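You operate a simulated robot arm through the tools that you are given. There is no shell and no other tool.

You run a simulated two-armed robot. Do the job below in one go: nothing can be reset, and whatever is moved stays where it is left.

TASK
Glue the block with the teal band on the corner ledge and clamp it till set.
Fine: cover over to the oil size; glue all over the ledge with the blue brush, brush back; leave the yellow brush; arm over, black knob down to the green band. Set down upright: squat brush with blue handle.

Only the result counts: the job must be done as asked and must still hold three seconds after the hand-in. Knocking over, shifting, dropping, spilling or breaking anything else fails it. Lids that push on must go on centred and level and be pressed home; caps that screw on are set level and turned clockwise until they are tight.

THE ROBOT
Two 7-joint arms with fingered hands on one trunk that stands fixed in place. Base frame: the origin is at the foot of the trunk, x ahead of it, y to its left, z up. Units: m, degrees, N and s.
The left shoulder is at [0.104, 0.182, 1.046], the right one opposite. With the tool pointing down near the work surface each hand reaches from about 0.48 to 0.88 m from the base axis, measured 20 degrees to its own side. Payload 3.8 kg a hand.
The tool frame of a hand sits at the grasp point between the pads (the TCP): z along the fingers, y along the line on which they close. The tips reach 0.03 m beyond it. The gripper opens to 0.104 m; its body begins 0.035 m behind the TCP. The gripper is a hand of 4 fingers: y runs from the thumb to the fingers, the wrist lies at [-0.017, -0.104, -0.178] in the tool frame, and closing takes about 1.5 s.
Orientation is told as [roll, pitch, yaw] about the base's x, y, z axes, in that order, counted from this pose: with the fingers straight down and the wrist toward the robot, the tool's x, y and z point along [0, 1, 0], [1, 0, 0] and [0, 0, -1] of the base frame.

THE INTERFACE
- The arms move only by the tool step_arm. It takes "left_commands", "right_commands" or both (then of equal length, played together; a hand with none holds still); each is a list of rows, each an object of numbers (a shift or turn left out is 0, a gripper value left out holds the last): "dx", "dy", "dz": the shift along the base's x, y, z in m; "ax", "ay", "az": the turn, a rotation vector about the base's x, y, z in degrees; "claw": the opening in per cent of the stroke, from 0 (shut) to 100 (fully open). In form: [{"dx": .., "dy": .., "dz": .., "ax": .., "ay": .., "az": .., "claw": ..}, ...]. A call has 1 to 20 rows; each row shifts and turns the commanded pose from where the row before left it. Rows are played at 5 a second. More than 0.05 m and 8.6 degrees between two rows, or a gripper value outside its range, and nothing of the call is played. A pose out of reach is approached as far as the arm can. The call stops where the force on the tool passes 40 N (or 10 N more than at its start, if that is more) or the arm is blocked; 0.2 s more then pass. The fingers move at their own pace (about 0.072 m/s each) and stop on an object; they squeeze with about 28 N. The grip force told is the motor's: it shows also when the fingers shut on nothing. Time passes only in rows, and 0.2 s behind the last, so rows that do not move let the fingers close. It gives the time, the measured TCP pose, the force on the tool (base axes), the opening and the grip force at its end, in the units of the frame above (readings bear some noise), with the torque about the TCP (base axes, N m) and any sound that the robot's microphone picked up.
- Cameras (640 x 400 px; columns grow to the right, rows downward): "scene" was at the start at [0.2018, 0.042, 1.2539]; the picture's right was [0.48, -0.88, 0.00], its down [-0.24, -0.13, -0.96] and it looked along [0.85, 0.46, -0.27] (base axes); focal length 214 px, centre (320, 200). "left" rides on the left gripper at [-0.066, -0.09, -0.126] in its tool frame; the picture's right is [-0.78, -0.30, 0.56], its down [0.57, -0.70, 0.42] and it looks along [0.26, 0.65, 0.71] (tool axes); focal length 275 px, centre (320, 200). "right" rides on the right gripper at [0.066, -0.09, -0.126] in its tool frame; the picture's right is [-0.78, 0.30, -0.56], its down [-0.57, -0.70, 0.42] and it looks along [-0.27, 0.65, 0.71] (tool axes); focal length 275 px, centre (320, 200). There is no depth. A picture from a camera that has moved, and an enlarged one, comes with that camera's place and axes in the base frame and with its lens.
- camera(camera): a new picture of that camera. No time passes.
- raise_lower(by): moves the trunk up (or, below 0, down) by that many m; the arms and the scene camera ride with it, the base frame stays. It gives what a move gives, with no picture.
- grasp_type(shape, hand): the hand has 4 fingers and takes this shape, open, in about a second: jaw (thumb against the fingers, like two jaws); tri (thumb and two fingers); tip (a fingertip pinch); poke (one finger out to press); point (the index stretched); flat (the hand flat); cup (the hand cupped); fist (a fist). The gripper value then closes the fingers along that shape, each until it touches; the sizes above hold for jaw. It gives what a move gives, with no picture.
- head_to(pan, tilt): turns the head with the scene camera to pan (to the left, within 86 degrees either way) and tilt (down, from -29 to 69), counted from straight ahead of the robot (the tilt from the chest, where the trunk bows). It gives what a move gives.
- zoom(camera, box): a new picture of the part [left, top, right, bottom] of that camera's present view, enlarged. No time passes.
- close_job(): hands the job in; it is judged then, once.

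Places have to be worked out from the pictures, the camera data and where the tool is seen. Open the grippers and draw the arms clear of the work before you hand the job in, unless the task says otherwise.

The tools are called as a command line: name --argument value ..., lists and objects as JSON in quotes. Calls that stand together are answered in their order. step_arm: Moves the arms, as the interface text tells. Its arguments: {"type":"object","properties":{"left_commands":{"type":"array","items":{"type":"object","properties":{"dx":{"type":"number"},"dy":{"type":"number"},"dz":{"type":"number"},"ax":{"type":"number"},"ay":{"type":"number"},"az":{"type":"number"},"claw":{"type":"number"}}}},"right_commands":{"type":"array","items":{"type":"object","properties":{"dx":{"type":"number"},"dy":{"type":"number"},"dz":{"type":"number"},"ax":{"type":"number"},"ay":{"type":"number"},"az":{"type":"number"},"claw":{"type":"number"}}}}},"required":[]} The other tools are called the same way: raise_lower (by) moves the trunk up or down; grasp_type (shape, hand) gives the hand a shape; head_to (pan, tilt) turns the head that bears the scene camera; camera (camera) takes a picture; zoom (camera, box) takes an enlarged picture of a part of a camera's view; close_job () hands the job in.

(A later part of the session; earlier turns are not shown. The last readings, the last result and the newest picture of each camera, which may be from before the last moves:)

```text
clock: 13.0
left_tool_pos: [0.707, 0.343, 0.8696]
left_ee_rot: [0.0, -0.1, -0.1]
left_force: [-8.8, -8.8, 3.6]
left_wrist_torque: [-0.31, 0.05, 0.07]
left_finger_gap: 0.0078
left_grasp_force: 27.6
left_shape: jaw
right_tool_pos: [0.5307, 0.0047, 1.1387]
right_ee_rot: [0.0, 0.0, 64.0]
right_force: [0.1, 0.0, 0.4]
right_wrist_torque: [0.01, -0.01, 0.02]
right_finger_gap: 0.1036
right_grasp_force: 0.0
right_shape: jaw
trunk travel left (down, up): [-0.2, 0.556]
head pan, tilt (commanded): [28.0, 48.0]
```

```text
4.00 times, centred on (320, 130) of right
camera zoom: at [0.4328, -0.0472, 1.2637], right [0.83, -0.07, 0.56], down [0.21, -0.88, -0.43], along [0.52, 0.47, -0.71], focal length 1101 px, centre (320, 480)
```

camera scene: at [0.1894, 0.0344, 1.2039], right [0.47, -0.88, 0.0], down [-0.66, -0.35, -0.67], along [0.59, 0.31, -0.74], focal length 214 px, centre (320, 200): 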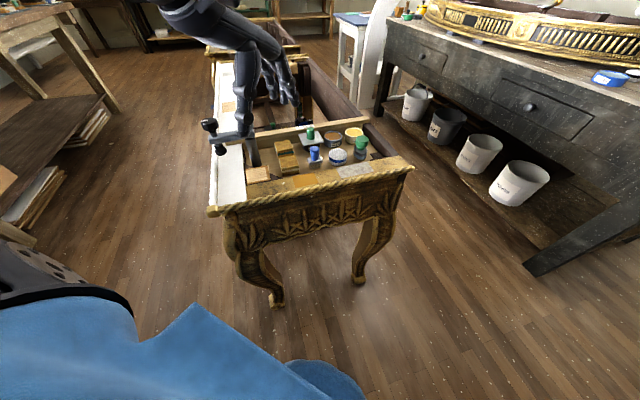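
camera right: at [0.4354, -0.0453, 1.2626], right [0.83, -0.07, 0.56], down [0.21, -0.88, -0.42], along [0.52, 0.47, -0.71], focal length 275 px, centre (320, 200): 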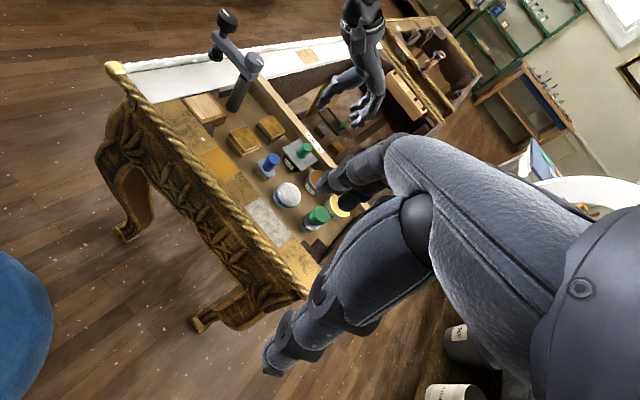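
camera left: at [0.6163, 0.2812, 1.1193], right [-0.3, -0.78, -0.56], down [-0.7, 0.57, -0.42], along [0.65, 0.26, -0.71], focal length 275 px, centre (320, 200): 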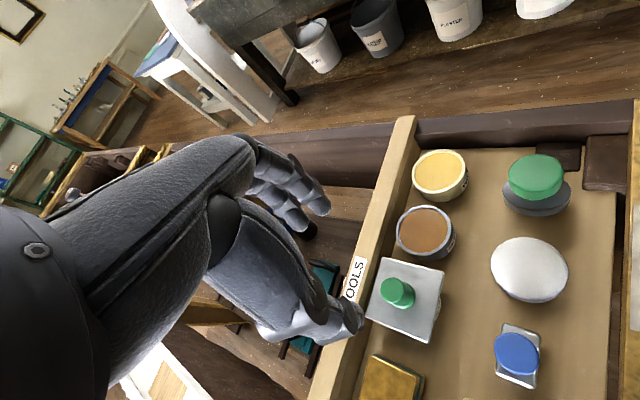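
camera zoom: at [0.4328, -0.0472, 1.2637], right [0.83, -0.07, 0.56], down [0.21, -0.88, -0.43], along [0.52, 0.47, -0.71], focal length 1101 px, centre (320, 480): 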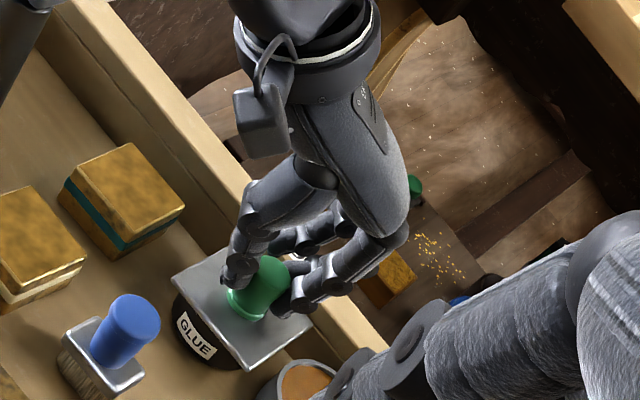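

The grip is off-centre (gap only 8 mm, knob squeezed toward −y). I open again and see where the knob sits relative to the fingers.

step_arm --left_commands '[{"claw": 60}, {}, {}, {}]'

zoom --camera "left" --box '[220, 160, 440, 340]'

zoom --camera "right" --box '[260, 80, 380, 180]'

zoom --camera "scene" --box '[270, 90, 370, 170]'

```text
clock: 14.0
left_tool_pos: [0.7075, 0.3458, 0.8685]
left_ee_rot: [0.0, 0.0, 0.0]
left_force: [-0.7, 0.1, 0.5]
left_wrist_torque: [0.01, 0.01, 0.0]
left_finger_gap: 0.0617
left_grasp_force: 0.1
left_shape: jaw
right_tool_pos: [0.5318, 0.0052, 1.1374]
right_ee_rot: [0.1, 0.0, 64.0]
right_force: [-0.2, 0.6, -0.2]
right_wrist_torque: [0.04, 0.01, 0.0]
right_finger_gap: 0.1036
right_grasp_force: 0.1
right_shape: jaw
trunk travel left (down, up): [-0.2, 0.556]
head pan, tilt (commanded): [28.0, 48.0]
```

```text
2.22 times, centred on (330, 250) of left
camera zoom: at [0.6171, 0.2801, 0.9945], right [-0.3, -0.78, -0.56], down [-0.7, 0.57, -0.42], along [0.65, 0.27, -0.71], focal length 612 px, centre (298, 89)
```

zoom: 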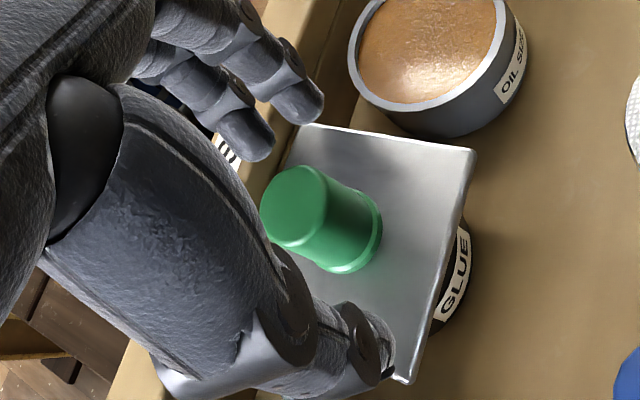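

```text
4.00 times, centred on (320, 130) of right
camera zoom: at [0.4342, -0.0459, 1.2632], right [0.83, -0.07, 0.56], down [0.21, -0.88, -0.42], along [0.52, 0.47, -0.71], focal length 1101 px, centre (320, 480)
```

zoom: 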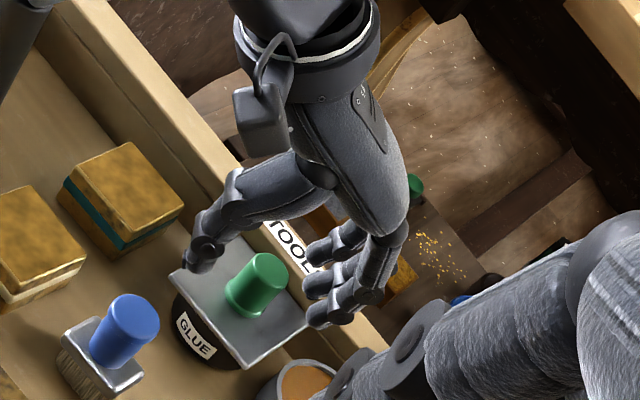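

```text
5.00 times, centred on (320, 130) of scene
camera zoom: at [0.1893, 0.0344, 1.2039], right [0.47, -0.88, 0.0], down [-0.66, -0.35, -0.67], along [0.59, 0.31, -0.74], focal length 1072 px, centre (320, 550)
```

zoom: 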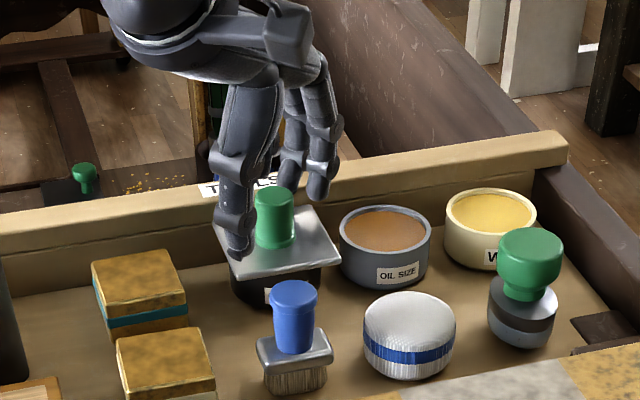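

The knob reads as centred on the TCP, but the fingers were up against the TOOLS board. I'll raise, turn the hand −45° so the jaws close along the board (clear of it), and come back down.

step_arm --left_commands '[{"dz": 0.03}, {"dz": 0.02}, {"az": -7.5}, {"az": -7.5}, {"az": -7.5}, {"az": -7.5}, {"az": -7.5}, {"az": -7.5}, {}]'

zoom --camera "left" --box '[220, 120, 460, 340]'

zoom --camera "right" --box '[240, 60, 380, 180]'

zoom --camera "scene" --box '[260, 80, 380, 170]'

```text
clock: 16.0
left_tool_pos: [0.7064, 0.3458, 0.9211]
left_ee_rot: [-0.1, 0.0, -45.1]
left_force: [1.0, -0.5, -0.3]
left_wrist_torque: [-0.01, -0.02, 0.02]
left_finger_gap: 0.0622
left_grasp_force: 0.0
left_shape: jaw
right_tool_pos: [0.5315, 0.0056, 1.1371]
right_ee_rot: [0.0, -0.1, 64.0]
right_force: [0.1, 0.1, -0.4]
right_wrist_torque: [-0.01, 0.0, 0.06]
right_finger_gap: 0.1036
right_grasp_force: 0.1
right_shape: jaw
trunk travel left (down, up): [-0.2, 0.556]
head pan, tilt (commanded): [28.0, 48.0]
```

```text
1.82 times, centred on (340, 230) of left
camera zoom: at [0.5956, 0.3634, 1.0459], right [-0.76, -0.34, -0.56], down [-0.09, 0.9, -0.43], along [0.65, -0.27, -0.71], focal length 500 px, centre (284, 146)
```

zoom: 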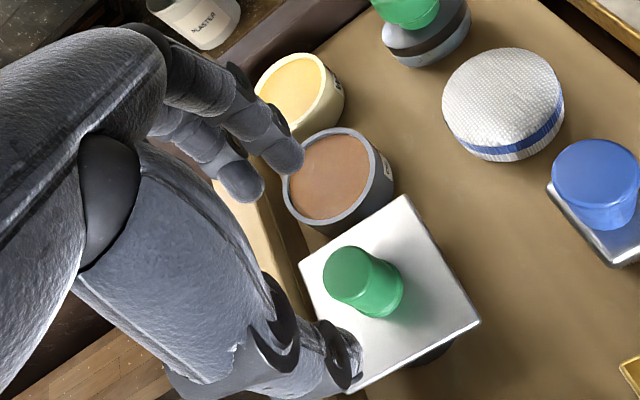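

```text
3.33 times, centred on (310, 120) of right
camera zoom: at [0.4341, -0.0459, 1.2633], right [0.83, -0.07, 0.56], down [0.21, -0.88, -0.42], along [0.52, 0.47, -0.71], focal length 918 px, centre (353, 467)
```

zoom: 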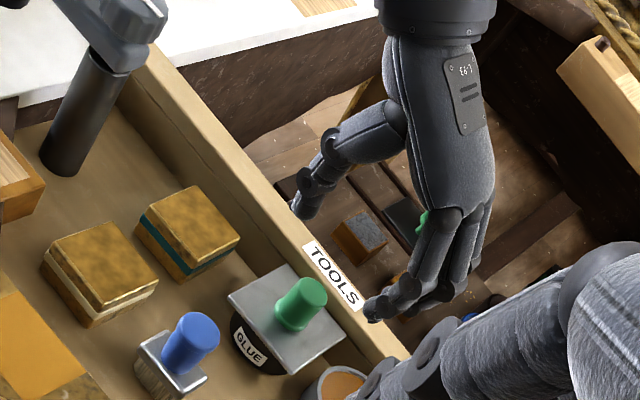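

```text
4.44 times, centred on (320, 125) of scene
camera zoom: at [0.1892, 0.0345, 1.2039], right [0.47, -0.88, 0.0], down [-0.66, -0.35, -0.67], along [0.59, 0.31, -0.74], focal length 953 px, centre (320, 533)
```

zoom: 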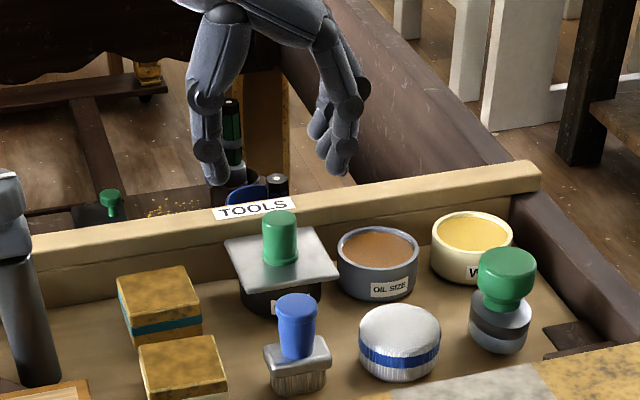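

The camera places the knob at (0.7077, 0.345) again. Working out the finger rays, the thumb/index/middle trio is centred about 6 mm to tool +x, so I shift the hand 6 mm in −u and descend to tips just over the plate.

step_arm --left_commands '[{"dx": -0.003, "dy": -0.004}, {"dz": -0.025}, {"dz": -0.02}, {"dz": -0.012}]'

zoom --camera "left" --box '[220, 120, 460, 340]'

zoom --camera "right" --box '[240, 60, 380, 180]'

zoom --camera "scene" --box '[260, 80, 380, 170]'

```text
clock: 17.0
left_tool_pos: [0.7028, 0.3423, 0.8616]
left_ee_rot: [0.1, -0.1, -45.0]
left_force: [-0.6, -0.3, 0.0]
left_wrist_torque: [-0.05, -0.01, 0.01]
left_finger_gap: 0.0623
left_grasp_force: 0.0
left_shape: jaw
right_tool_pos: [0.5321, 0.005, 1.1359]
right_ee_rot: [0.0, 0.0, 64.0]
right_force: [1.3, 1.2, 0.2]
right_wrist_torque: [-0.01, 0.0, -0.02]
right_finger_gap: 0.1037
right_grasp_force: 0.0
right_shape: jaw
trunk travel left (down, up): [-0.2, 0.556]
head pan, tilt (commanded): [28.0, 48.0]
```

```text
1.82 times, centred on (340, 230) of left
camera zoom: at [0.5919, 0.3593, 0.9876], right [-0.76, -0.34, -0.56], down [-0.09, 0.9, -0.42], along [0.65, -0.27, -0.71], focal length 500 px, centre (284, 146)
```

zoom: 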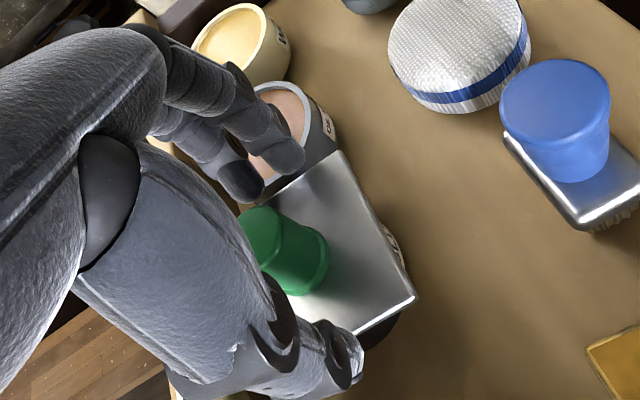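

```text
3.33 times, centred on (310, 120) of right
camera zoom: at [0.4345, -0.0458, 1.2631], right [0.83, -0.07, 0.56], down [0.21, -0.88, -0.42], along [0.52, 0.47, -0.71], focal length 918 px, centre (353, 467)
```

zoom: 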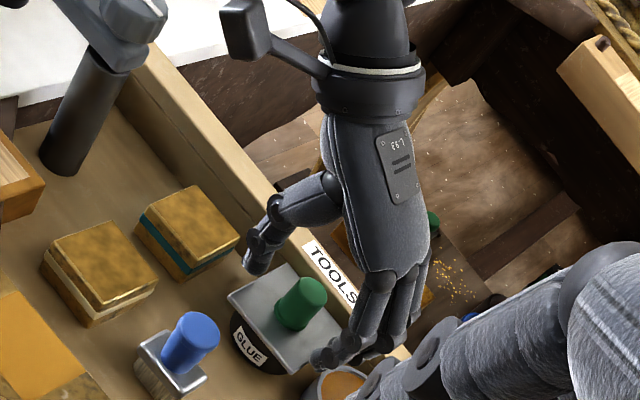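

```text
4.44 times, centred on (320, 125) of scene
camera zoom: at [0.1896, 0.0345, 1.2038], right [0.47, -0.88, 0.0], down [-0.66, -0.35, -0.67], along [0.59, 0.31, -0.74], focal length 953 px, centre (320, 533)
```

zoom: 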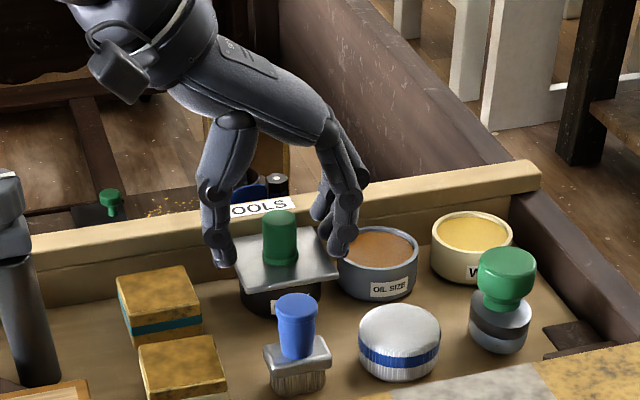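

No contact now and the knob sits between thumb and fingers; I close.

step_arm --left_commands '[{"claw": 0}, {}, {}, {}, {}, {}, {}]'

zoom --camera "left" --box '[220, 120, 460, 340]'

zoom --camera "right" --box '[240, 60, 380, 180]'

zoom --camera "scene" --box '[260, 80, 380, 170]'

```text
clock: 18.6
left_tool_pos: [0.7024, 0.3412, 0.8621]
left_ee_rot: [0.0, 0.1, -45.0]
left_force: [-1.8, -2.5, -2.7]
left_wrist_torque: [-0.12, 0.0, 0.01]
left_finger_gap: 0.0145
left_grasp_force: 28.0
left_shape: jaw
right_tool_pos: [0.5327, 0.0043, 1.1366]
right_ee_rot: [0.0, 0.0, 64.1]
right_force: [-0.5, -1.4, -0.1]
right_wrist_torque: [0.0, 0.0, 0.02]
right_finger_gap: 0.1034
right_grasp_force: 0.0
right_shape: jaw
trunk travel left (down, up): [-0.2, 0.556]
head pan, tilt (commanded): [28.0, 48.0]
```

```text
1.82 times, centred on (340, 230) of left
camera zoom: at [0.5918, 0.3589, 0.9878], right [-0.76, -0.34, -0.56], down [-0.09, 0.9, -0.42], along [0.64, -0.27, -0.71], focal length 500 px, centre (284, 146)
```

zoom: 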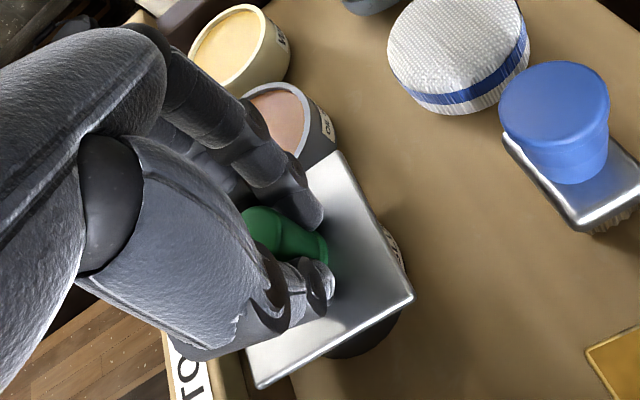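

```text
3.33 times, centred on (310, 120) of right
camera zoom: at [0.4343, -0.046, 1.2631], right [0.83, -0.07, 0.56], down [0.21, -0.88, -0.42], along [0.52, 0.47, -0.71], focal length 918 px, centre (353, 467)
```

zoom: 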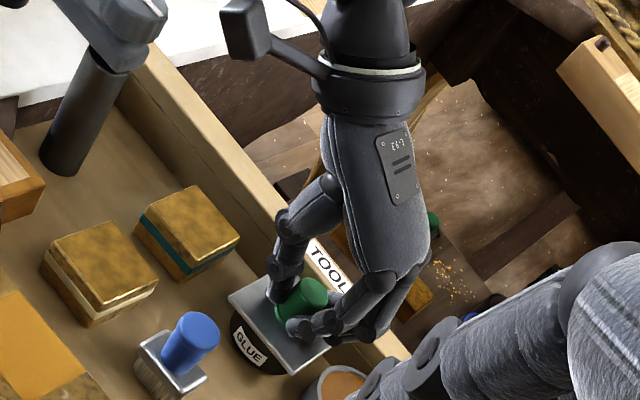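

```text
4.44 times, centred on (320, 125) of scene
camera zoom: at [0.1895, 0.0344, 1.2038], right [0.47, -0.88, 0.0], down [-0.66, -0.35, -0.67], along [0.59, 0.31, -0.74], focal length 953 px, centre (320, 533)
```

zoom: 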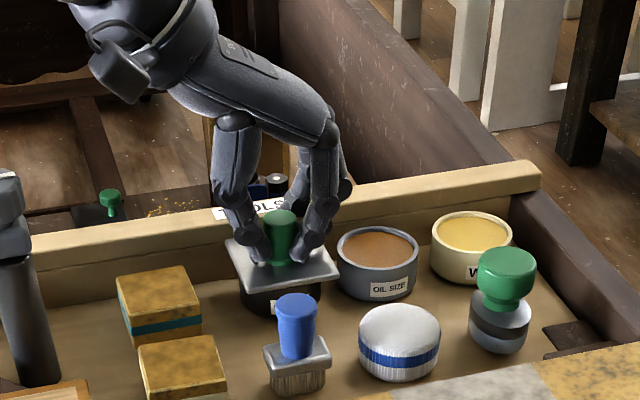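

Gap 14.5 mm around the knob's waist with little side force. I lift gently by 2.5 cm and check it comes up level.

step_arm --left_commands '[{"dz": 0.008}, {"dz": 0.008}, {"dz": 0.01}, {}]'

zoom --camera "left" --box '[220, 120, 460, 340]'

zoom --camera "right" --box '[240, 60, 380, 180]'

zoom --camera "scene" --box '[260, 80, 380, 170]'

```text
clock: 19.6
left_tool_pos: [0.7069, 0.3442, 0.8913]
left_ee_rot: [0.1, -0.3, -44.9]
left_force: [-0.1, -0.4, -0.2]
left_wrist_torque: [0.01, -0.01, -0.01]
left_finger_gap: 0.0112
left_grasp_force: 27.5
left_shape: jaw
right_tool_pos: [0.533, 0.0063, 1.1372]
right_ee_rot: [0.1, 0.0, 64.0]
right_force: [0.4, 0.1, 1.0]
right_wrist_torque: [-0.03, 0.0, -0.01]
right_finger_gap: 0.1035
right_grasp_force: 0.0
right_shape: jaw
trunk travel left (down, up): [-0.2, 0.556]
head pan, tilt (commanded): [28.0, 48.0]
```

```text
1.82 times, centred on (340, 230) of left
camera zoom: at [0.5943, 0.3611, 1.0162], right [-0.75, -0.34, -0.56], down [-0.09, 0.9, -0.43], along [0.65, -0.27, -0.71], focal length 500 px, centre (284, 146)
```

zoom: 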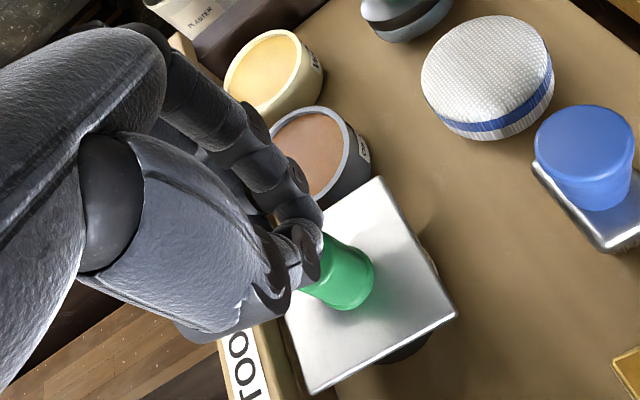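

```text
3.33 times, centred on (310, 120) of right
camera zoom: at [0.435, -0.0453, 1.2632], right [0.83, -0.07, 0.56], down [0.21, -0.88, -0.42], along [0.52, 0.47, -0.71], focal length 918 px, centre (353, 467)
```

zoom: 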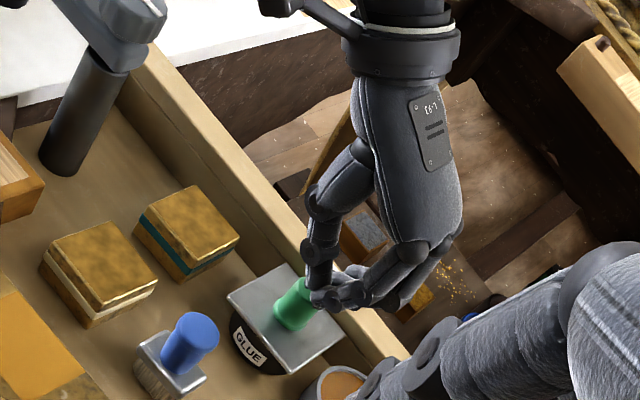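

```text
4.44 times, centred on (320, 125) of scene
camera zoom: at [0.1901, 0.035, 1.204], right [0.47, -0.88, 0.0], down [-0.66, -0.35, -0.67], along [0.59, 0.31, -0.74], focal length 953 px, centre (320, 533)
```

zoom: 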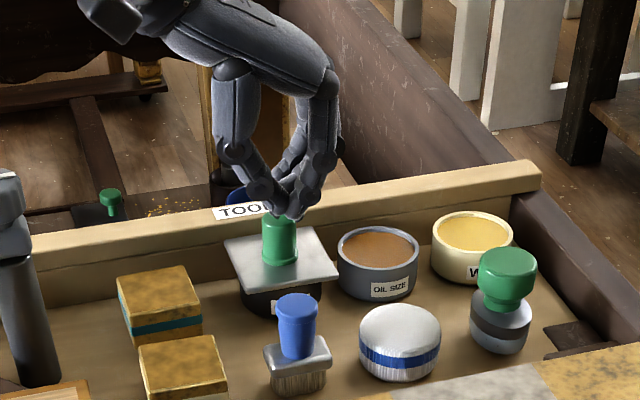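

The fingers slipped up off the knob: the pinch was on its near side. Comparing the scene view, the real pinch point lies ~3 mm toward −u of the TCP, so I re-open, shift +u and come down again more centred.

step_arm --left_commands '[{"claw": 60, "dz": 0.005}, {}, {}, {"dx": 0.003, "dy": 0.003}, {"dz": -0.02}, {"dz": -0.016}, {}]'

zoom --camera "left" --box '[220, 120, 460, 340]'

zoom --camera "right" --box '[270, 100, 350, 170]'

zoom --camera "scene" --box '[290, 100, 340, 150]'

```text
clock: 21.2
left_tool_pos: [0.707, 0.3459, 0.8579]
left_ee_rot: [0.0, 0.1, -45.0]
left_force: [-0.2, -1.7, 2.3]
left_wrist_torque: [-0.03, -0.07, -0.06]
left_finger_gap: 0.0622
left_grasp_force: 0.1
left_shape: jaw
right_tool_pos: [0.5311, 0.0051, 1.1363]
right_ee_rot: [0.0, 0.0, 64.0]
right_force: [-0.3, -0.2, 0.1]
right_wrist_torque: [0.01, 0.01, -0.01]
right_finger_gap: 0.1035
right_grasp_force: 0.0
right_shape: jaw
trunk travel left (down, up): [-0.2, 0.556]
head pan, tilt (commanded): [28.0, 48.0]
```

```text
1.82 times, centred on (340, 230) of left
camera zoom: at [0.5959, 0.3635, 0.9832], right [-0.76, -0.34, -0.56], down [-0.09, 0.9, -0.42], along [0.65, -0.27, -0.71], focal length 500 px, centre (284, 146)
```

zoom: 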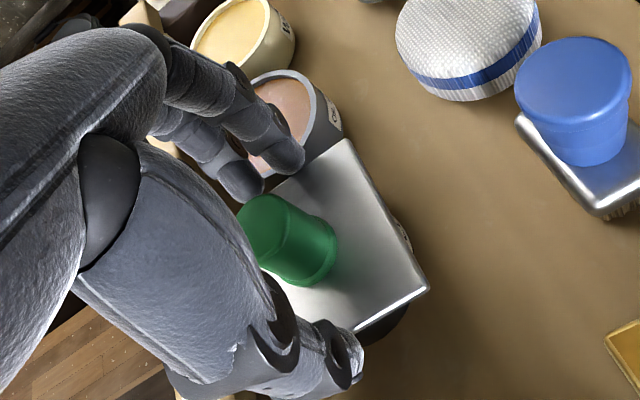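

```text
5.71 times, centred on (310, 135) of right
camera zoom: at [0.4338, -0.0462, 1.2634], right [0.83, -0.07, 0.56], down [0.21, -0.88, -0.42], along [0.52, 0.47, -0.71], focal length 1573 px, centre (377, 571)
```

zoom: 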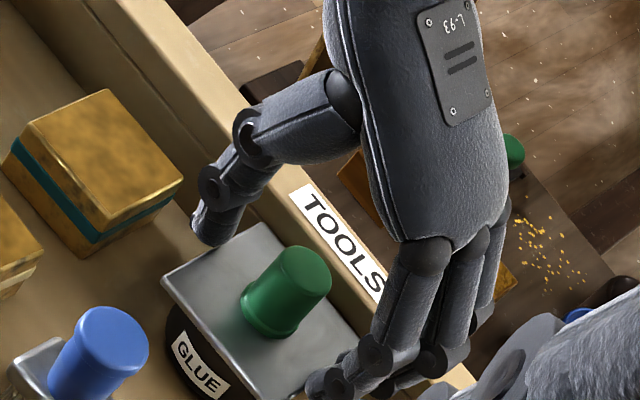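

```text
8.00 times, centred on (315, 125) of scene
camera zoom: at [0.189, 0.0342, 1.204], right [0.47, -0.88, 0.0], down [-0.66, -0.35, -0.67], along [0.59, 0.31, -0.74], focal length 1716 px, centre (360, 800)
```

zoom: 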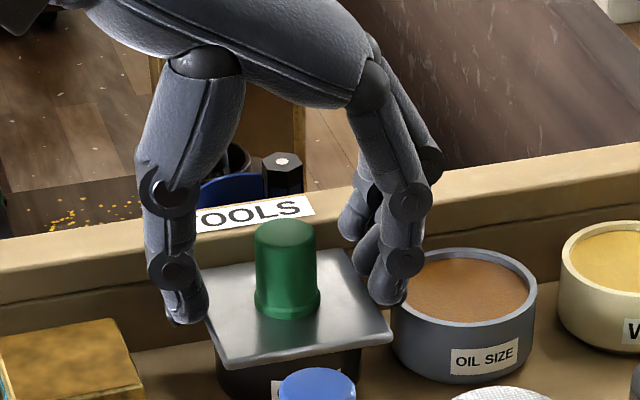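

The third finger just grazes the TOOLS board edge. I lift 2.5 cm and switch to the "tri" shape (thumb and two fingers) so nothing hangs over the board.

step_arm --left_commands '[{"dz": 0.025}, {"dz": 0.02}]'

grasp_type --hand "left" --shape "tri"

zoom --camera "left" --box '[220, 120, 460, 340]'

zoom --camera "right" --box '[270, 90, 370, 170]'

zoom --camera "scene" --box '[280, 90, 350, 150]'

```text
clock: 21.8
left_tool_pos: [0.7077, 0.3473, 0.9025]
left_ee_rot: [0.1, 0.1, -45.0]
left_force: [0.5, 1.2, 0.6]
left_wrist_torque: [0.01, -0.01, 0.01]
left_finger_gap: 0.062
left_grasp_force: 0.3
left_shape: jaw
right_tool_pos: [0.5314, 0.0048, 1.1362]
right_ee_rot: [0.0, 0.0, 64.0]
right_force: [0.0, -0.2, 0.6]
right_wrist_torque: [0.04, 0.03, -0.02]
right_finger_gap: 0.1037
right_grasp_force: 0.0
right_shape: jaw
trunk travel left (down, up): [-0.2, 0.556]
head pan, tilt (commanded): [28.0, 48.0]
```

```text
clock: 22.7
left_tool_pos: [0.7061, 0.3471, 0.9037]
left_ee_rot: [0.1, 0.0, -45.0]
left_force: [-0.5, -0.8, 0.9]
left_wrist_torque: [0.0, -0.05, -0.01]
left_finger_gap: 0.1037
left_grasp_force: 0.0
left_shape: tri
right_tool_pos: [0.5317, 0.0045, 1.138]
right_ee_rot: [0.0, -0.1, 64.0]
right_force: [0.5, 0.7, 0.2]
right_wrist_torque: [0.02, -0.02, 0.01]
right_finger_gap: 0.1036
right_grasp_force: 0.0
right_shape: jaw
trunk travel left (down, up): [-0.2, 0.556]
head pan, tilt (commanded): [28.0, 48.0]
```

```text
1.82 times, centred on (340, 230) of left
camera zoom: at [0.5961, 0.3643, 1.0287], right [-0.76, -0.34, -0.56], down [-0.09, 0.9, -0.42], along [0.65, -0.27, -0.71], focal length 500 px, centre (284, 146)
```

zoom: 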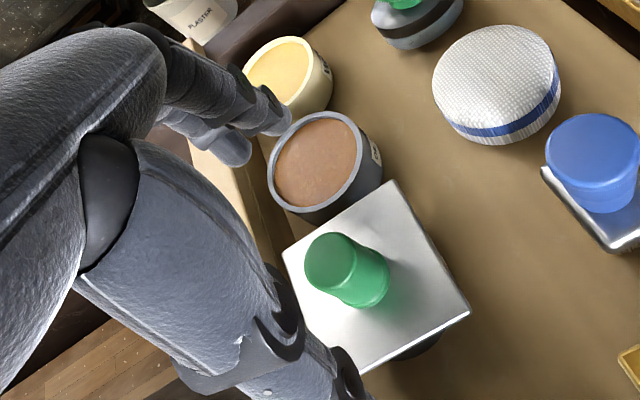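

```text
5.00 times, centred on (320, 130) of right
camera zoom: at [0.4342, -0.0459, 1.2632], right [0.83, -0.07, 0.56], down [0.21, -0.88, -0.42], along [0.52, 0.47, -0.71], focal length 1376 px, centre (320, 550)
```

zoom: 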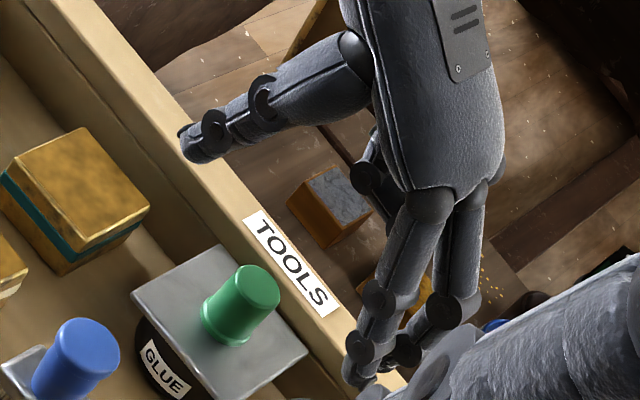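

```text
6.67 times, centred on (315, 120) of scene
camera zoom: at [0.1894, 0.0345, 1.2039], right [0.47, -0.88, 0.0], down [-0.66, -0.35, -0.67], along [0.59, 0.31, -0.74], focal length 1430 px, centre (353, 733)
```

zoom: 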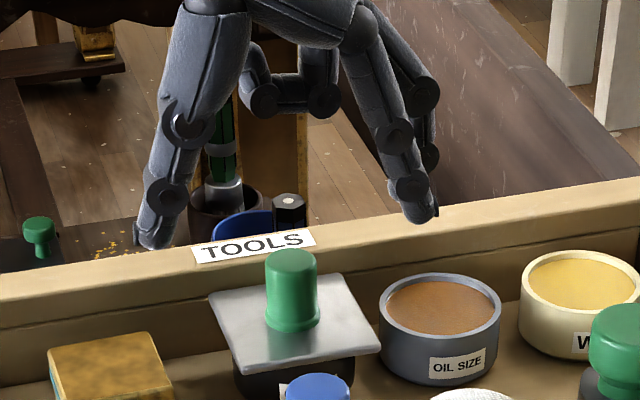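

"Tri" is clean with the third finger tucked up. I narrow the opening and descend to the knob.

step_arm --left_commands '[{"claw": 60}, {}, {"dz": -0.02}, {"dz": -0.015}, {"dz": -0.01}, {}]'

zoom --camera "left" --box '[220, 120, 460, 340]'

zoom --camera "right" --box '[270, 100, 350, 170]'

zoom --camera "scene" --box '[290, 100, 340, 150]'

```text
clock: 24.1
left_tool_pos: [0.7072, 0.3434, 0.8606]
left_ee_rot: [0.0, 0.0, -45.0]
left_force: [-0.2, 0.1, -0.1]
left_wrist_torque: [0.02, 0.02, -0.02]
left_finger_gap: 0.0629
left_grasp_force: 0.0
left_shape: tri
right_tool_pos: [0.5316, 0.0048, 1.1366]
right_ee_rot: [0.0, 0.0, 64.0]
right_force: [0.0, -0.6, -0.2]
right_wrist_torque: [0.02, -0.01, 0.01]
right_finger_gap: 0.1036
right_grasp_force: 0.1
right_shape: jaw
trunk travel left (down, up): [-0.2, 0.556]
head pan, tilt (commanded): [28.0, 48.0]
```

```text
1.82 times, centred on (340, 230) of left
camera zoom: at [0.5963, 0.3617, 0.9854], right [-0.76, -0.34, -0.56], down [-0.09, 0.9, -0.42], along [0.65, -0.27, -0.71], focal length 500 px, centre (284, 146)
```

zoom: 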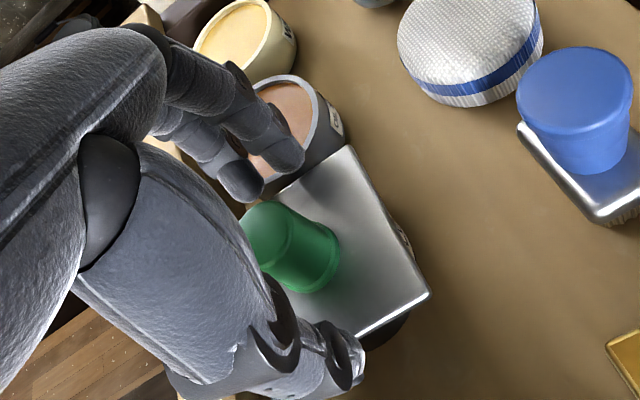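

```text
5.71 times, centred on (310, 135) of right
camera zoom: at [0.4341, -0.0459, 1.2632], right [0.83, -0.07, 0.56], down [0.21, -0.88, -0.42], along [0.52, 0.47, -0.71], focal length 1573 px, centre (377, 571)
```

zoom: 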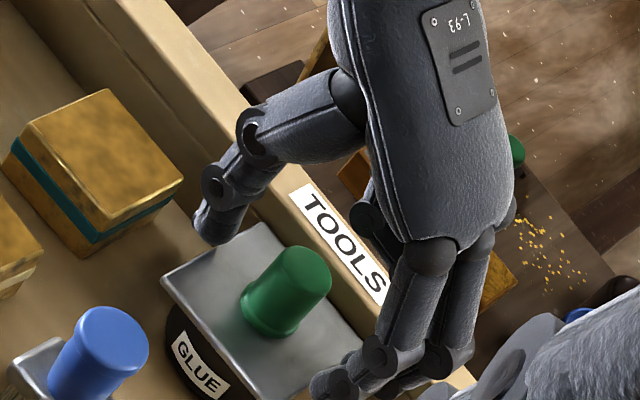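

```text
8.00 times, centred on (315, 125) of scene
camera zoom: at [0.1893, 0.0345, 1.2039], right [0.47, -0.88, 0.0], down [-0.66, -0.35, -0.67], along [0.59, 0.31, -0.74], focal length 1716 px, centre (360, 800)
```

zoom: 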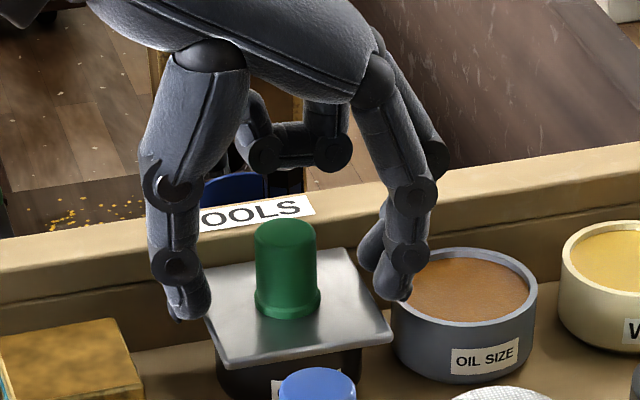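

Clear of everything; I close on the knob and check before lifting.

step_arm --left_commands '[{"claw": 0}, {}, {}, {}, {}, {}, {}]'

zoom --camera "left" --box '[220, 120, 460, 340]'

zoom --camera "right" --box '[270, 100, 350, 170]'

zoom --camera "scene" --box '[290, 100, 340, 150]'

```text
clock: 25.7
left_tool_pos: [0.7084, 0.3447, 0.8602]
left_ee_rot: [0.0, 0.1, -45.0]
left_force: [1.4, 0.0, 0.8]
left_wrist_torque: [0.02, -0.01, 0.22]
left_finger_gap: 0.0472
left_grasp_force: 28.0
left_shape: tri
right_tool_pos: [0.5319, 0.0052, 1.1371]
right_ee_rot: [0.1, 0.0, 64.1]
right_force: [-0.4, -0.3, -0.9]
right_wrist_torque: [0.01, 0.0, 0.0]
right_finger_gap: 0.1037
right_grasp_force: 0.1
right_shape: jaw
trunk travel left (down, up): [-0.2, 0.556]
head pan, tilt (commanded): [28.0, 48.0]
```

```text
1.82 times, centred on (340, 230) of left
camera zoom: at [0.5963, 0.3617, 0.9855], right [-0.76, -0.34, -0.56], down [-0.09, 0.9, -0.42], along [0.65, -0.27, -0.71], focal length 500 px, centre (284, 146)
```

zoom: 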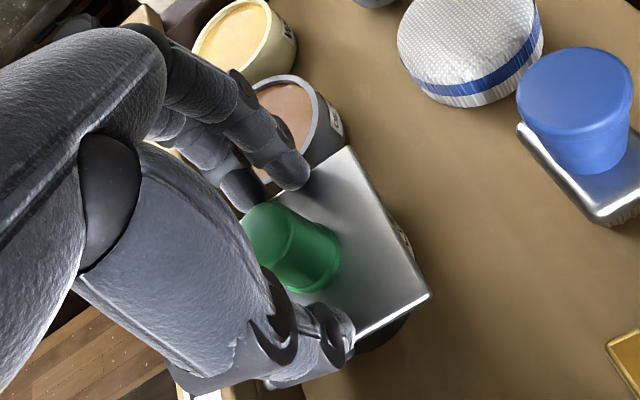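

```text
5.71 times, centred on (310, 135) of right
camera zoom: at [0.4342, -0.0459, 1.2632], right [0.83, -0.07, 0.56], down [0.21, -0.88, -0.42], along [0.52, 0.47, -0.71], focal length 1573 px, centre (377, 571)
```

zoom: 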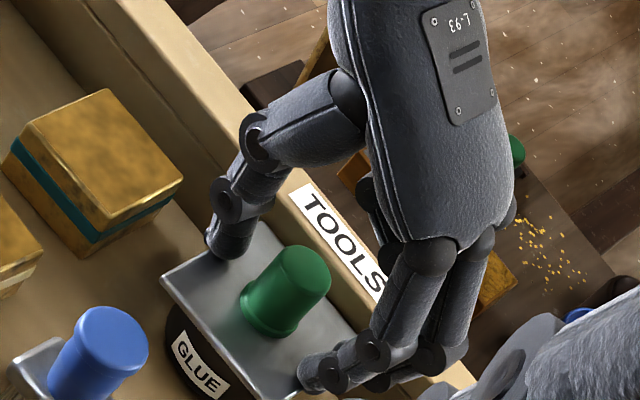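

```text
8.00 times, centred on (315, 125) of scene
camera zoom: at [0.1894, 0.0344, 1.2039], right [0.47, -0.88, 0.0], down [-0.66, -0.35, -0.67], along [0.59, 0.31, -0.74], focal length 1716 px, centre (360, 800)
```

zoom: 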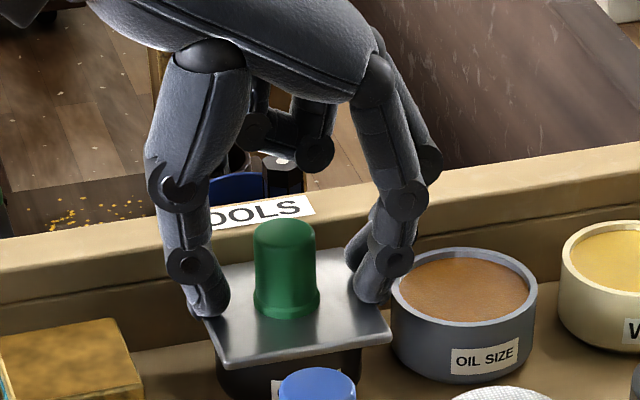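

The fingers stopped at 47 mm, still away from the knob. I wait another second to see whether they're still moving.

step_arm --left_commands '[{}, {}, {}, {}, {}]'

zoom --camera "right" --box '[270, 100, 350, 170]'

zoom --camera "scene" --box '[290, 100, 340, 150]'

```text
clock: 26.9
left_tool_pos: [0.7075, 0.345, 0.8599]
left_ee_rot: [-0.1, 0.0, -45.0]
left_force: [2.0, 0.4, 0.9]
left_wrist_torque: [0.04, -0.01, 0.2]
left_finger_gap: 0.0476
left_grasp_force: 28.5
left_shape: tri
right_tool_pos: [0.5312, 0.0049, 1.1377]
right_ee_rot: [0.0, 0.0, 64.0]
right_force: [-0.4, 0.1, 0.0]
right_wrist_torque: [-0.01, 0.0, 0.02]
right_finger_gap: 0.1037
right_grasp_force: 0.0
right_shape: jaw
trunk travel left (down, up): [-0.2, 0.556]
head pan, tilt (commanded): [28.0, 48.0]
```

```text
5.71 times, centred on (310, 135) of right
camera zoom: at [0.4342, -0.0459, 1.2632], right [0.83, -0.07, 0.56], down [0.21, -0.88, -0.42], along [0.52, 0.47, -0.71], focal length 1573 px, centre (377, 571)
```

zoom: 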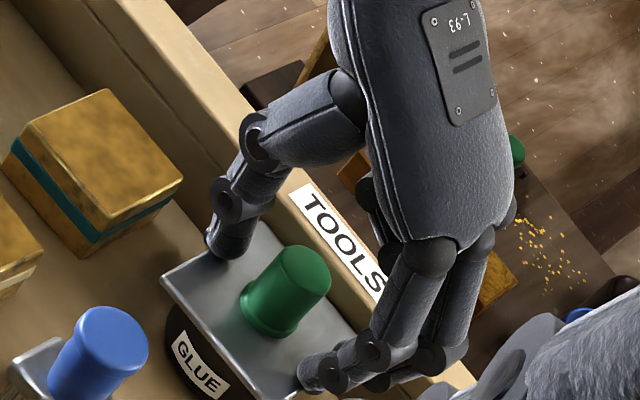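

```text
8.00 times, centred on (315, 125) of scene
camera zoom: at [0.1894, 0.0344, 1.2039], right [0.47, -0.88, 0.0], down [-0.66, -0.35, -0.67], along [0.59, 0.31, -0.74], focal length 1716 px, centre (360, 800)
```

zoom: 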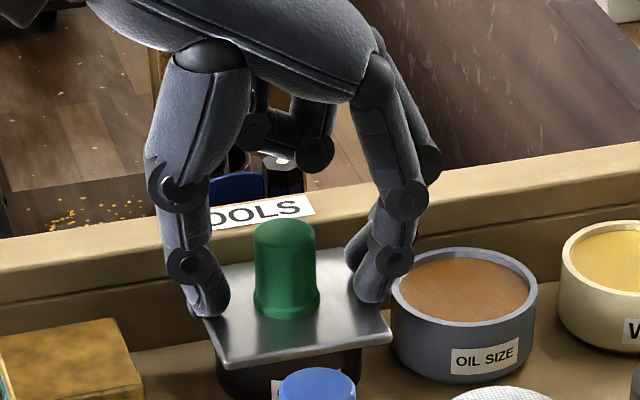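

The steady 0.2 N·m couple with no net force says the tips are squeezing the plate's edges (plate only ~6 cm wide). I open, rise 10 mm and close on the knob itself.

step_arm --left_commands '[{"claw": 60}, {}, {}, {"dz": 0.01}, {}, {"claw": 0}, {}, {}, {}, {}, {}, {}, {}]'

zoom --camera "left" --box '[220, 120, 460, 340]'

zoom --camera "right" --box '[270, 100, 350, 170]'

zoom --camera "scene" --box '[290, 100, 340, 150]'

```text
clock: 29.7
left_tool_pos: [0.7076, 0.3457, 0.8674]
left_ee_rot: [0.1, -0.1, -45.0]
left_force: [1.2, 1.5, -2.0]
left_wrist_torque: [0.05, -0.06, -0.02]
left_finger_gap: 0.0155
left_grasp_force: 28.2
left_shape: tri
right_tool_pos: [0.5322, 0.0063, 1.1367]
right_ee_rot: [-0.1, 0.0, 64.0]
right_force: [0.5, 0.4, 0.8]
right_wrist_torque: [-0.03, 0.0, -0.02]
right_finger_gap: 0.1035
right_grasp_force: 0.1
right_shape: jaw
trunk travel left (down, up): [-0.2, 0.556]
head pan, tilt (commanded): [28.0, 48.0]
```

```text
1.82 times, centred on (340, 230) of left
camera zoom: at [0.5965, 0.3627, 0.9938], right [-0.76, -0.34, -0.56], down [-0.09, 0.9, -0.42], along [0.65, -0.27, -0.71], focal length 500 px, centre (284, 146)
```

zoom: 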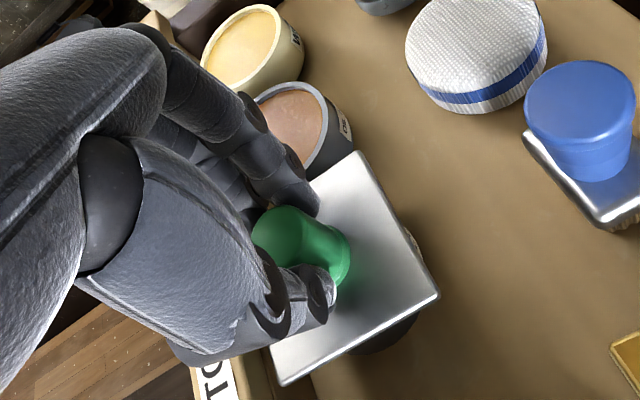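

```text
5.71 times, centred on (310, 135) of right
camera zoom: at [0.4345, -0.0457, 1.2631], right [0.83, -0.07, 0.56], down [0.21, -0.88, -0.42], along [0.52, 0.47, -0.71], focal length 1573 px, centre (377, 571)
```

zoom: 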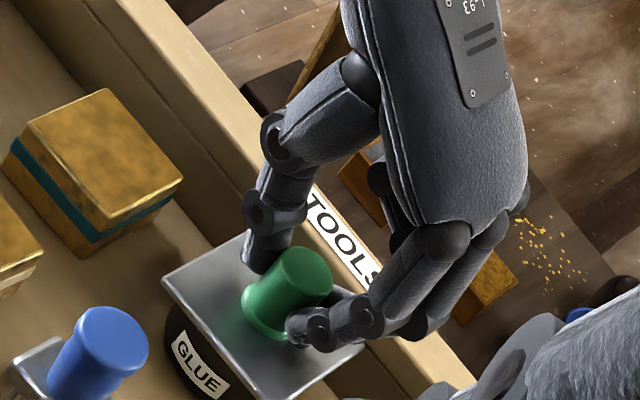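

```text
8.00 times, centred on (315, 125) of scene
camera zoom: at [0.1896, 0.0347, 1.2038], right [0.47, -0.88, 0.0], down [-0.66, -0.35, -0.67], along [0.59, 0.31, -0.74], focal length 1716 px, centre (360, 800)
```

zoom: 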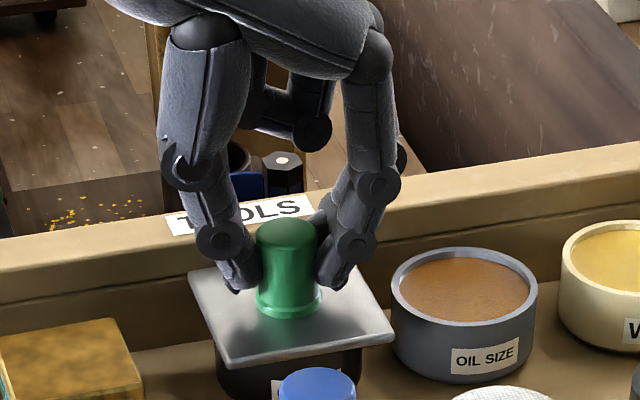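

The knob now sits between the thumb and two fingers, roughly centred. I try a small lift to see whether the cover follows.

step_arm --left_commands '[{"dz": 0.004}, {"dz": 0.004}, {"dz": 0.004}]'

zoom --camera "right" --box '[270, 100, 350, 170]'

zoom --camera "scene" --box '[290, 100, 340, 150]'

```text
clock: 30.5
left_tool_pos: [0.709, 0.3486, 0.8736]
left_ee_rot: [-0.3, 0.4, -45.1]
left_force: [1.2, 1.4, -28.5]
left_wrist_torque: [0.0, -0.13, 0.0]
left_finger_gap: 0.0134
left_grasp_force: 27.7
left_shape: tri
right_tool_pos: [0.534, 0.007, 1.1357]
right_ee_rot: [0.1, 0.2, 64.0]
right_force: [-0.7, -0.1, -0.2]
right_wrist_torque: [0.04, -0.01, 0.01]
right_finger_gap: 0.1035
right_grasp_force: 0.0
right_shape: jaw
trunk travel left (down, up): [-0.2, 0.556]
head pan, tilt (commanded): [28.0, 48.0]
```

```text
5.71 times, centred on (310, 135) of right
camera zoom: at [0.4374, -0.0441, 1.2617], right [0.83, -0.07, 0.55], down [0.21, -0.88, -0.42], along [0.52, 0.47, -0.72], focal length 1573 px, centre (377, 571)
```

zoom: 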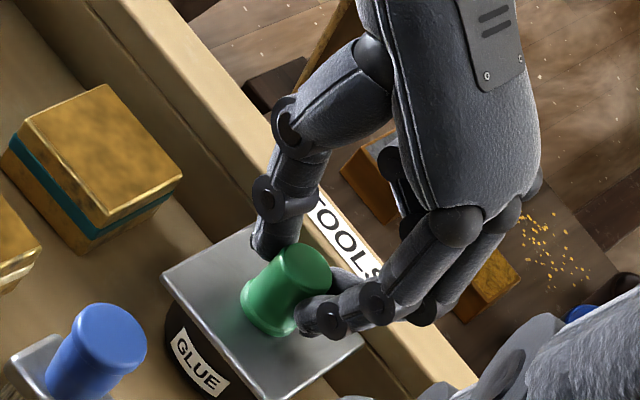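

```text
8.00 times, centred on (315, 125) of scene
camera zoom: at [0.1924, 0.0361, 1.203], right [0.47, -0.88, 0.0], down [-0.66, -0.35, -0.67], along [0.59, 0.31, -0.75], focal length 1716 px, centre (360, 800)
```

zoom: 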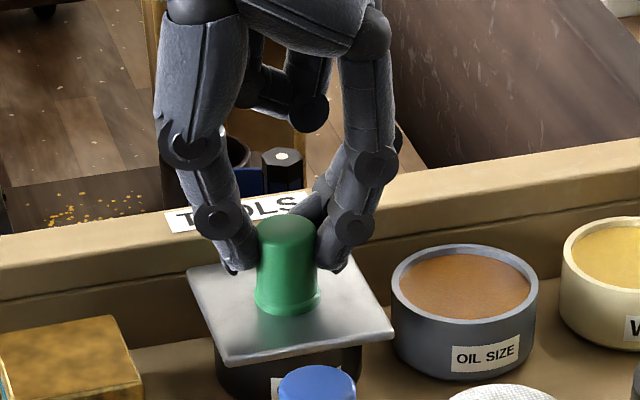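

The cover resists with 28 N — it is a push-fit lid — and the grip is slightly behind the knob's axis. I let off, re-centre the hand 5 mm toward me (−u), and grip again lower before pulling harder.

step_arm --left_commands '[{"dz": -0.006}, {"dz": -0.006}, {"claw": 50}, {}, {}, {"dx": -0.0035, "dy": -0.0035}, {"dz": -0.002}, {"claw": 0}, {}, {}, {}, {}, {}, {}]'

zoom --camera "left" --box '[220, 120, 460, 340]'

zoom --camera "right" --box '[270, 100, 350, 170]'

zoom --camera "scene" --box '[290, 100, 340, 150]'

```text
clock: 33.5
left_tool_pos: [0.7042, 0.3417, 0.866]
left_ee_rot: [0.0, 0.0, -45.0]
left_force: [-1.5, -1.8, -2.5]
left_wrist_torque: [-0.08, 0.01, -0.08]
left_finger_gap: 0.0141
left_grasp_force: 28.4
left_shape: tri
right_tool_pos: [0.5319, 0.0061, 1.1376]
right_ee_rot: [0.0, 0.0, 64.1]
right_force: [-0.1, -0.3, 1.1]
right_wrist_torque: [0.03, 0.0, 0.01]
right_finger_gap: 0.1035
right_grasp_force: 0.1
right_shape: jaw
trunk travel left (down, up): [-0.2, 0.556]
head pan, tilt (commanded): [28.0, 48.0]
```

```text
1.82 times, centred on (340, 230) of left
camera zoom: at [0.593, 0.3578, 0.9916], right [-0.76, -0.34, -0.56], down [-0.09, 0.9, -0.42], along [0.64, -0.27, -0.71], focal length 500 px, centre (284, 146)
```

zoom: 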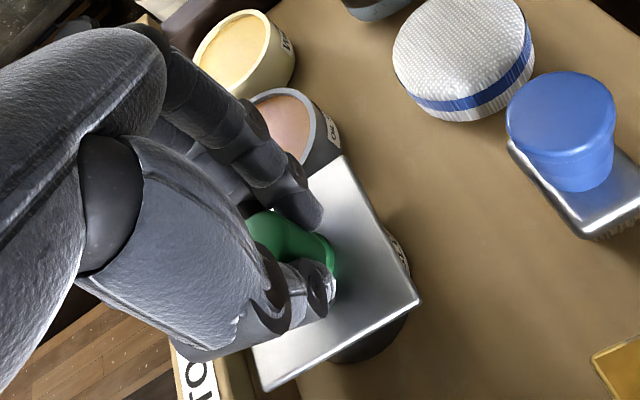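

```text
5.71 times, centred on (310, 135) of right
camera zoom: at [0.4343, -0.046, 1.2631], right [0.83, -0.07, 0.56], down [0.21, -0.88, -0.42], along [0.52, 0.47, -0.71], focal length 1573 px, centre (377, 571)
```

zoom: 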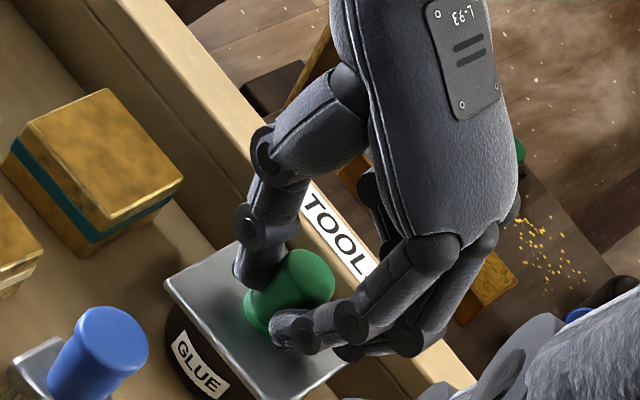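

```text
8.00 times, centred on (315, 125) of scene
camera zoom: at [0.1894, 0.0344, 1.2038], right [0.47, -0.88, 0.0], down [-0.66, -0.35, -0.67], along [0.59, 0.31, -0.74], focal length 1716 px, centre (360, 800)
```

zoom: 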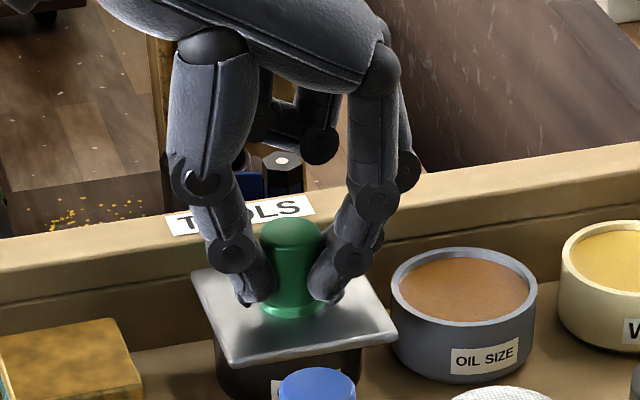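

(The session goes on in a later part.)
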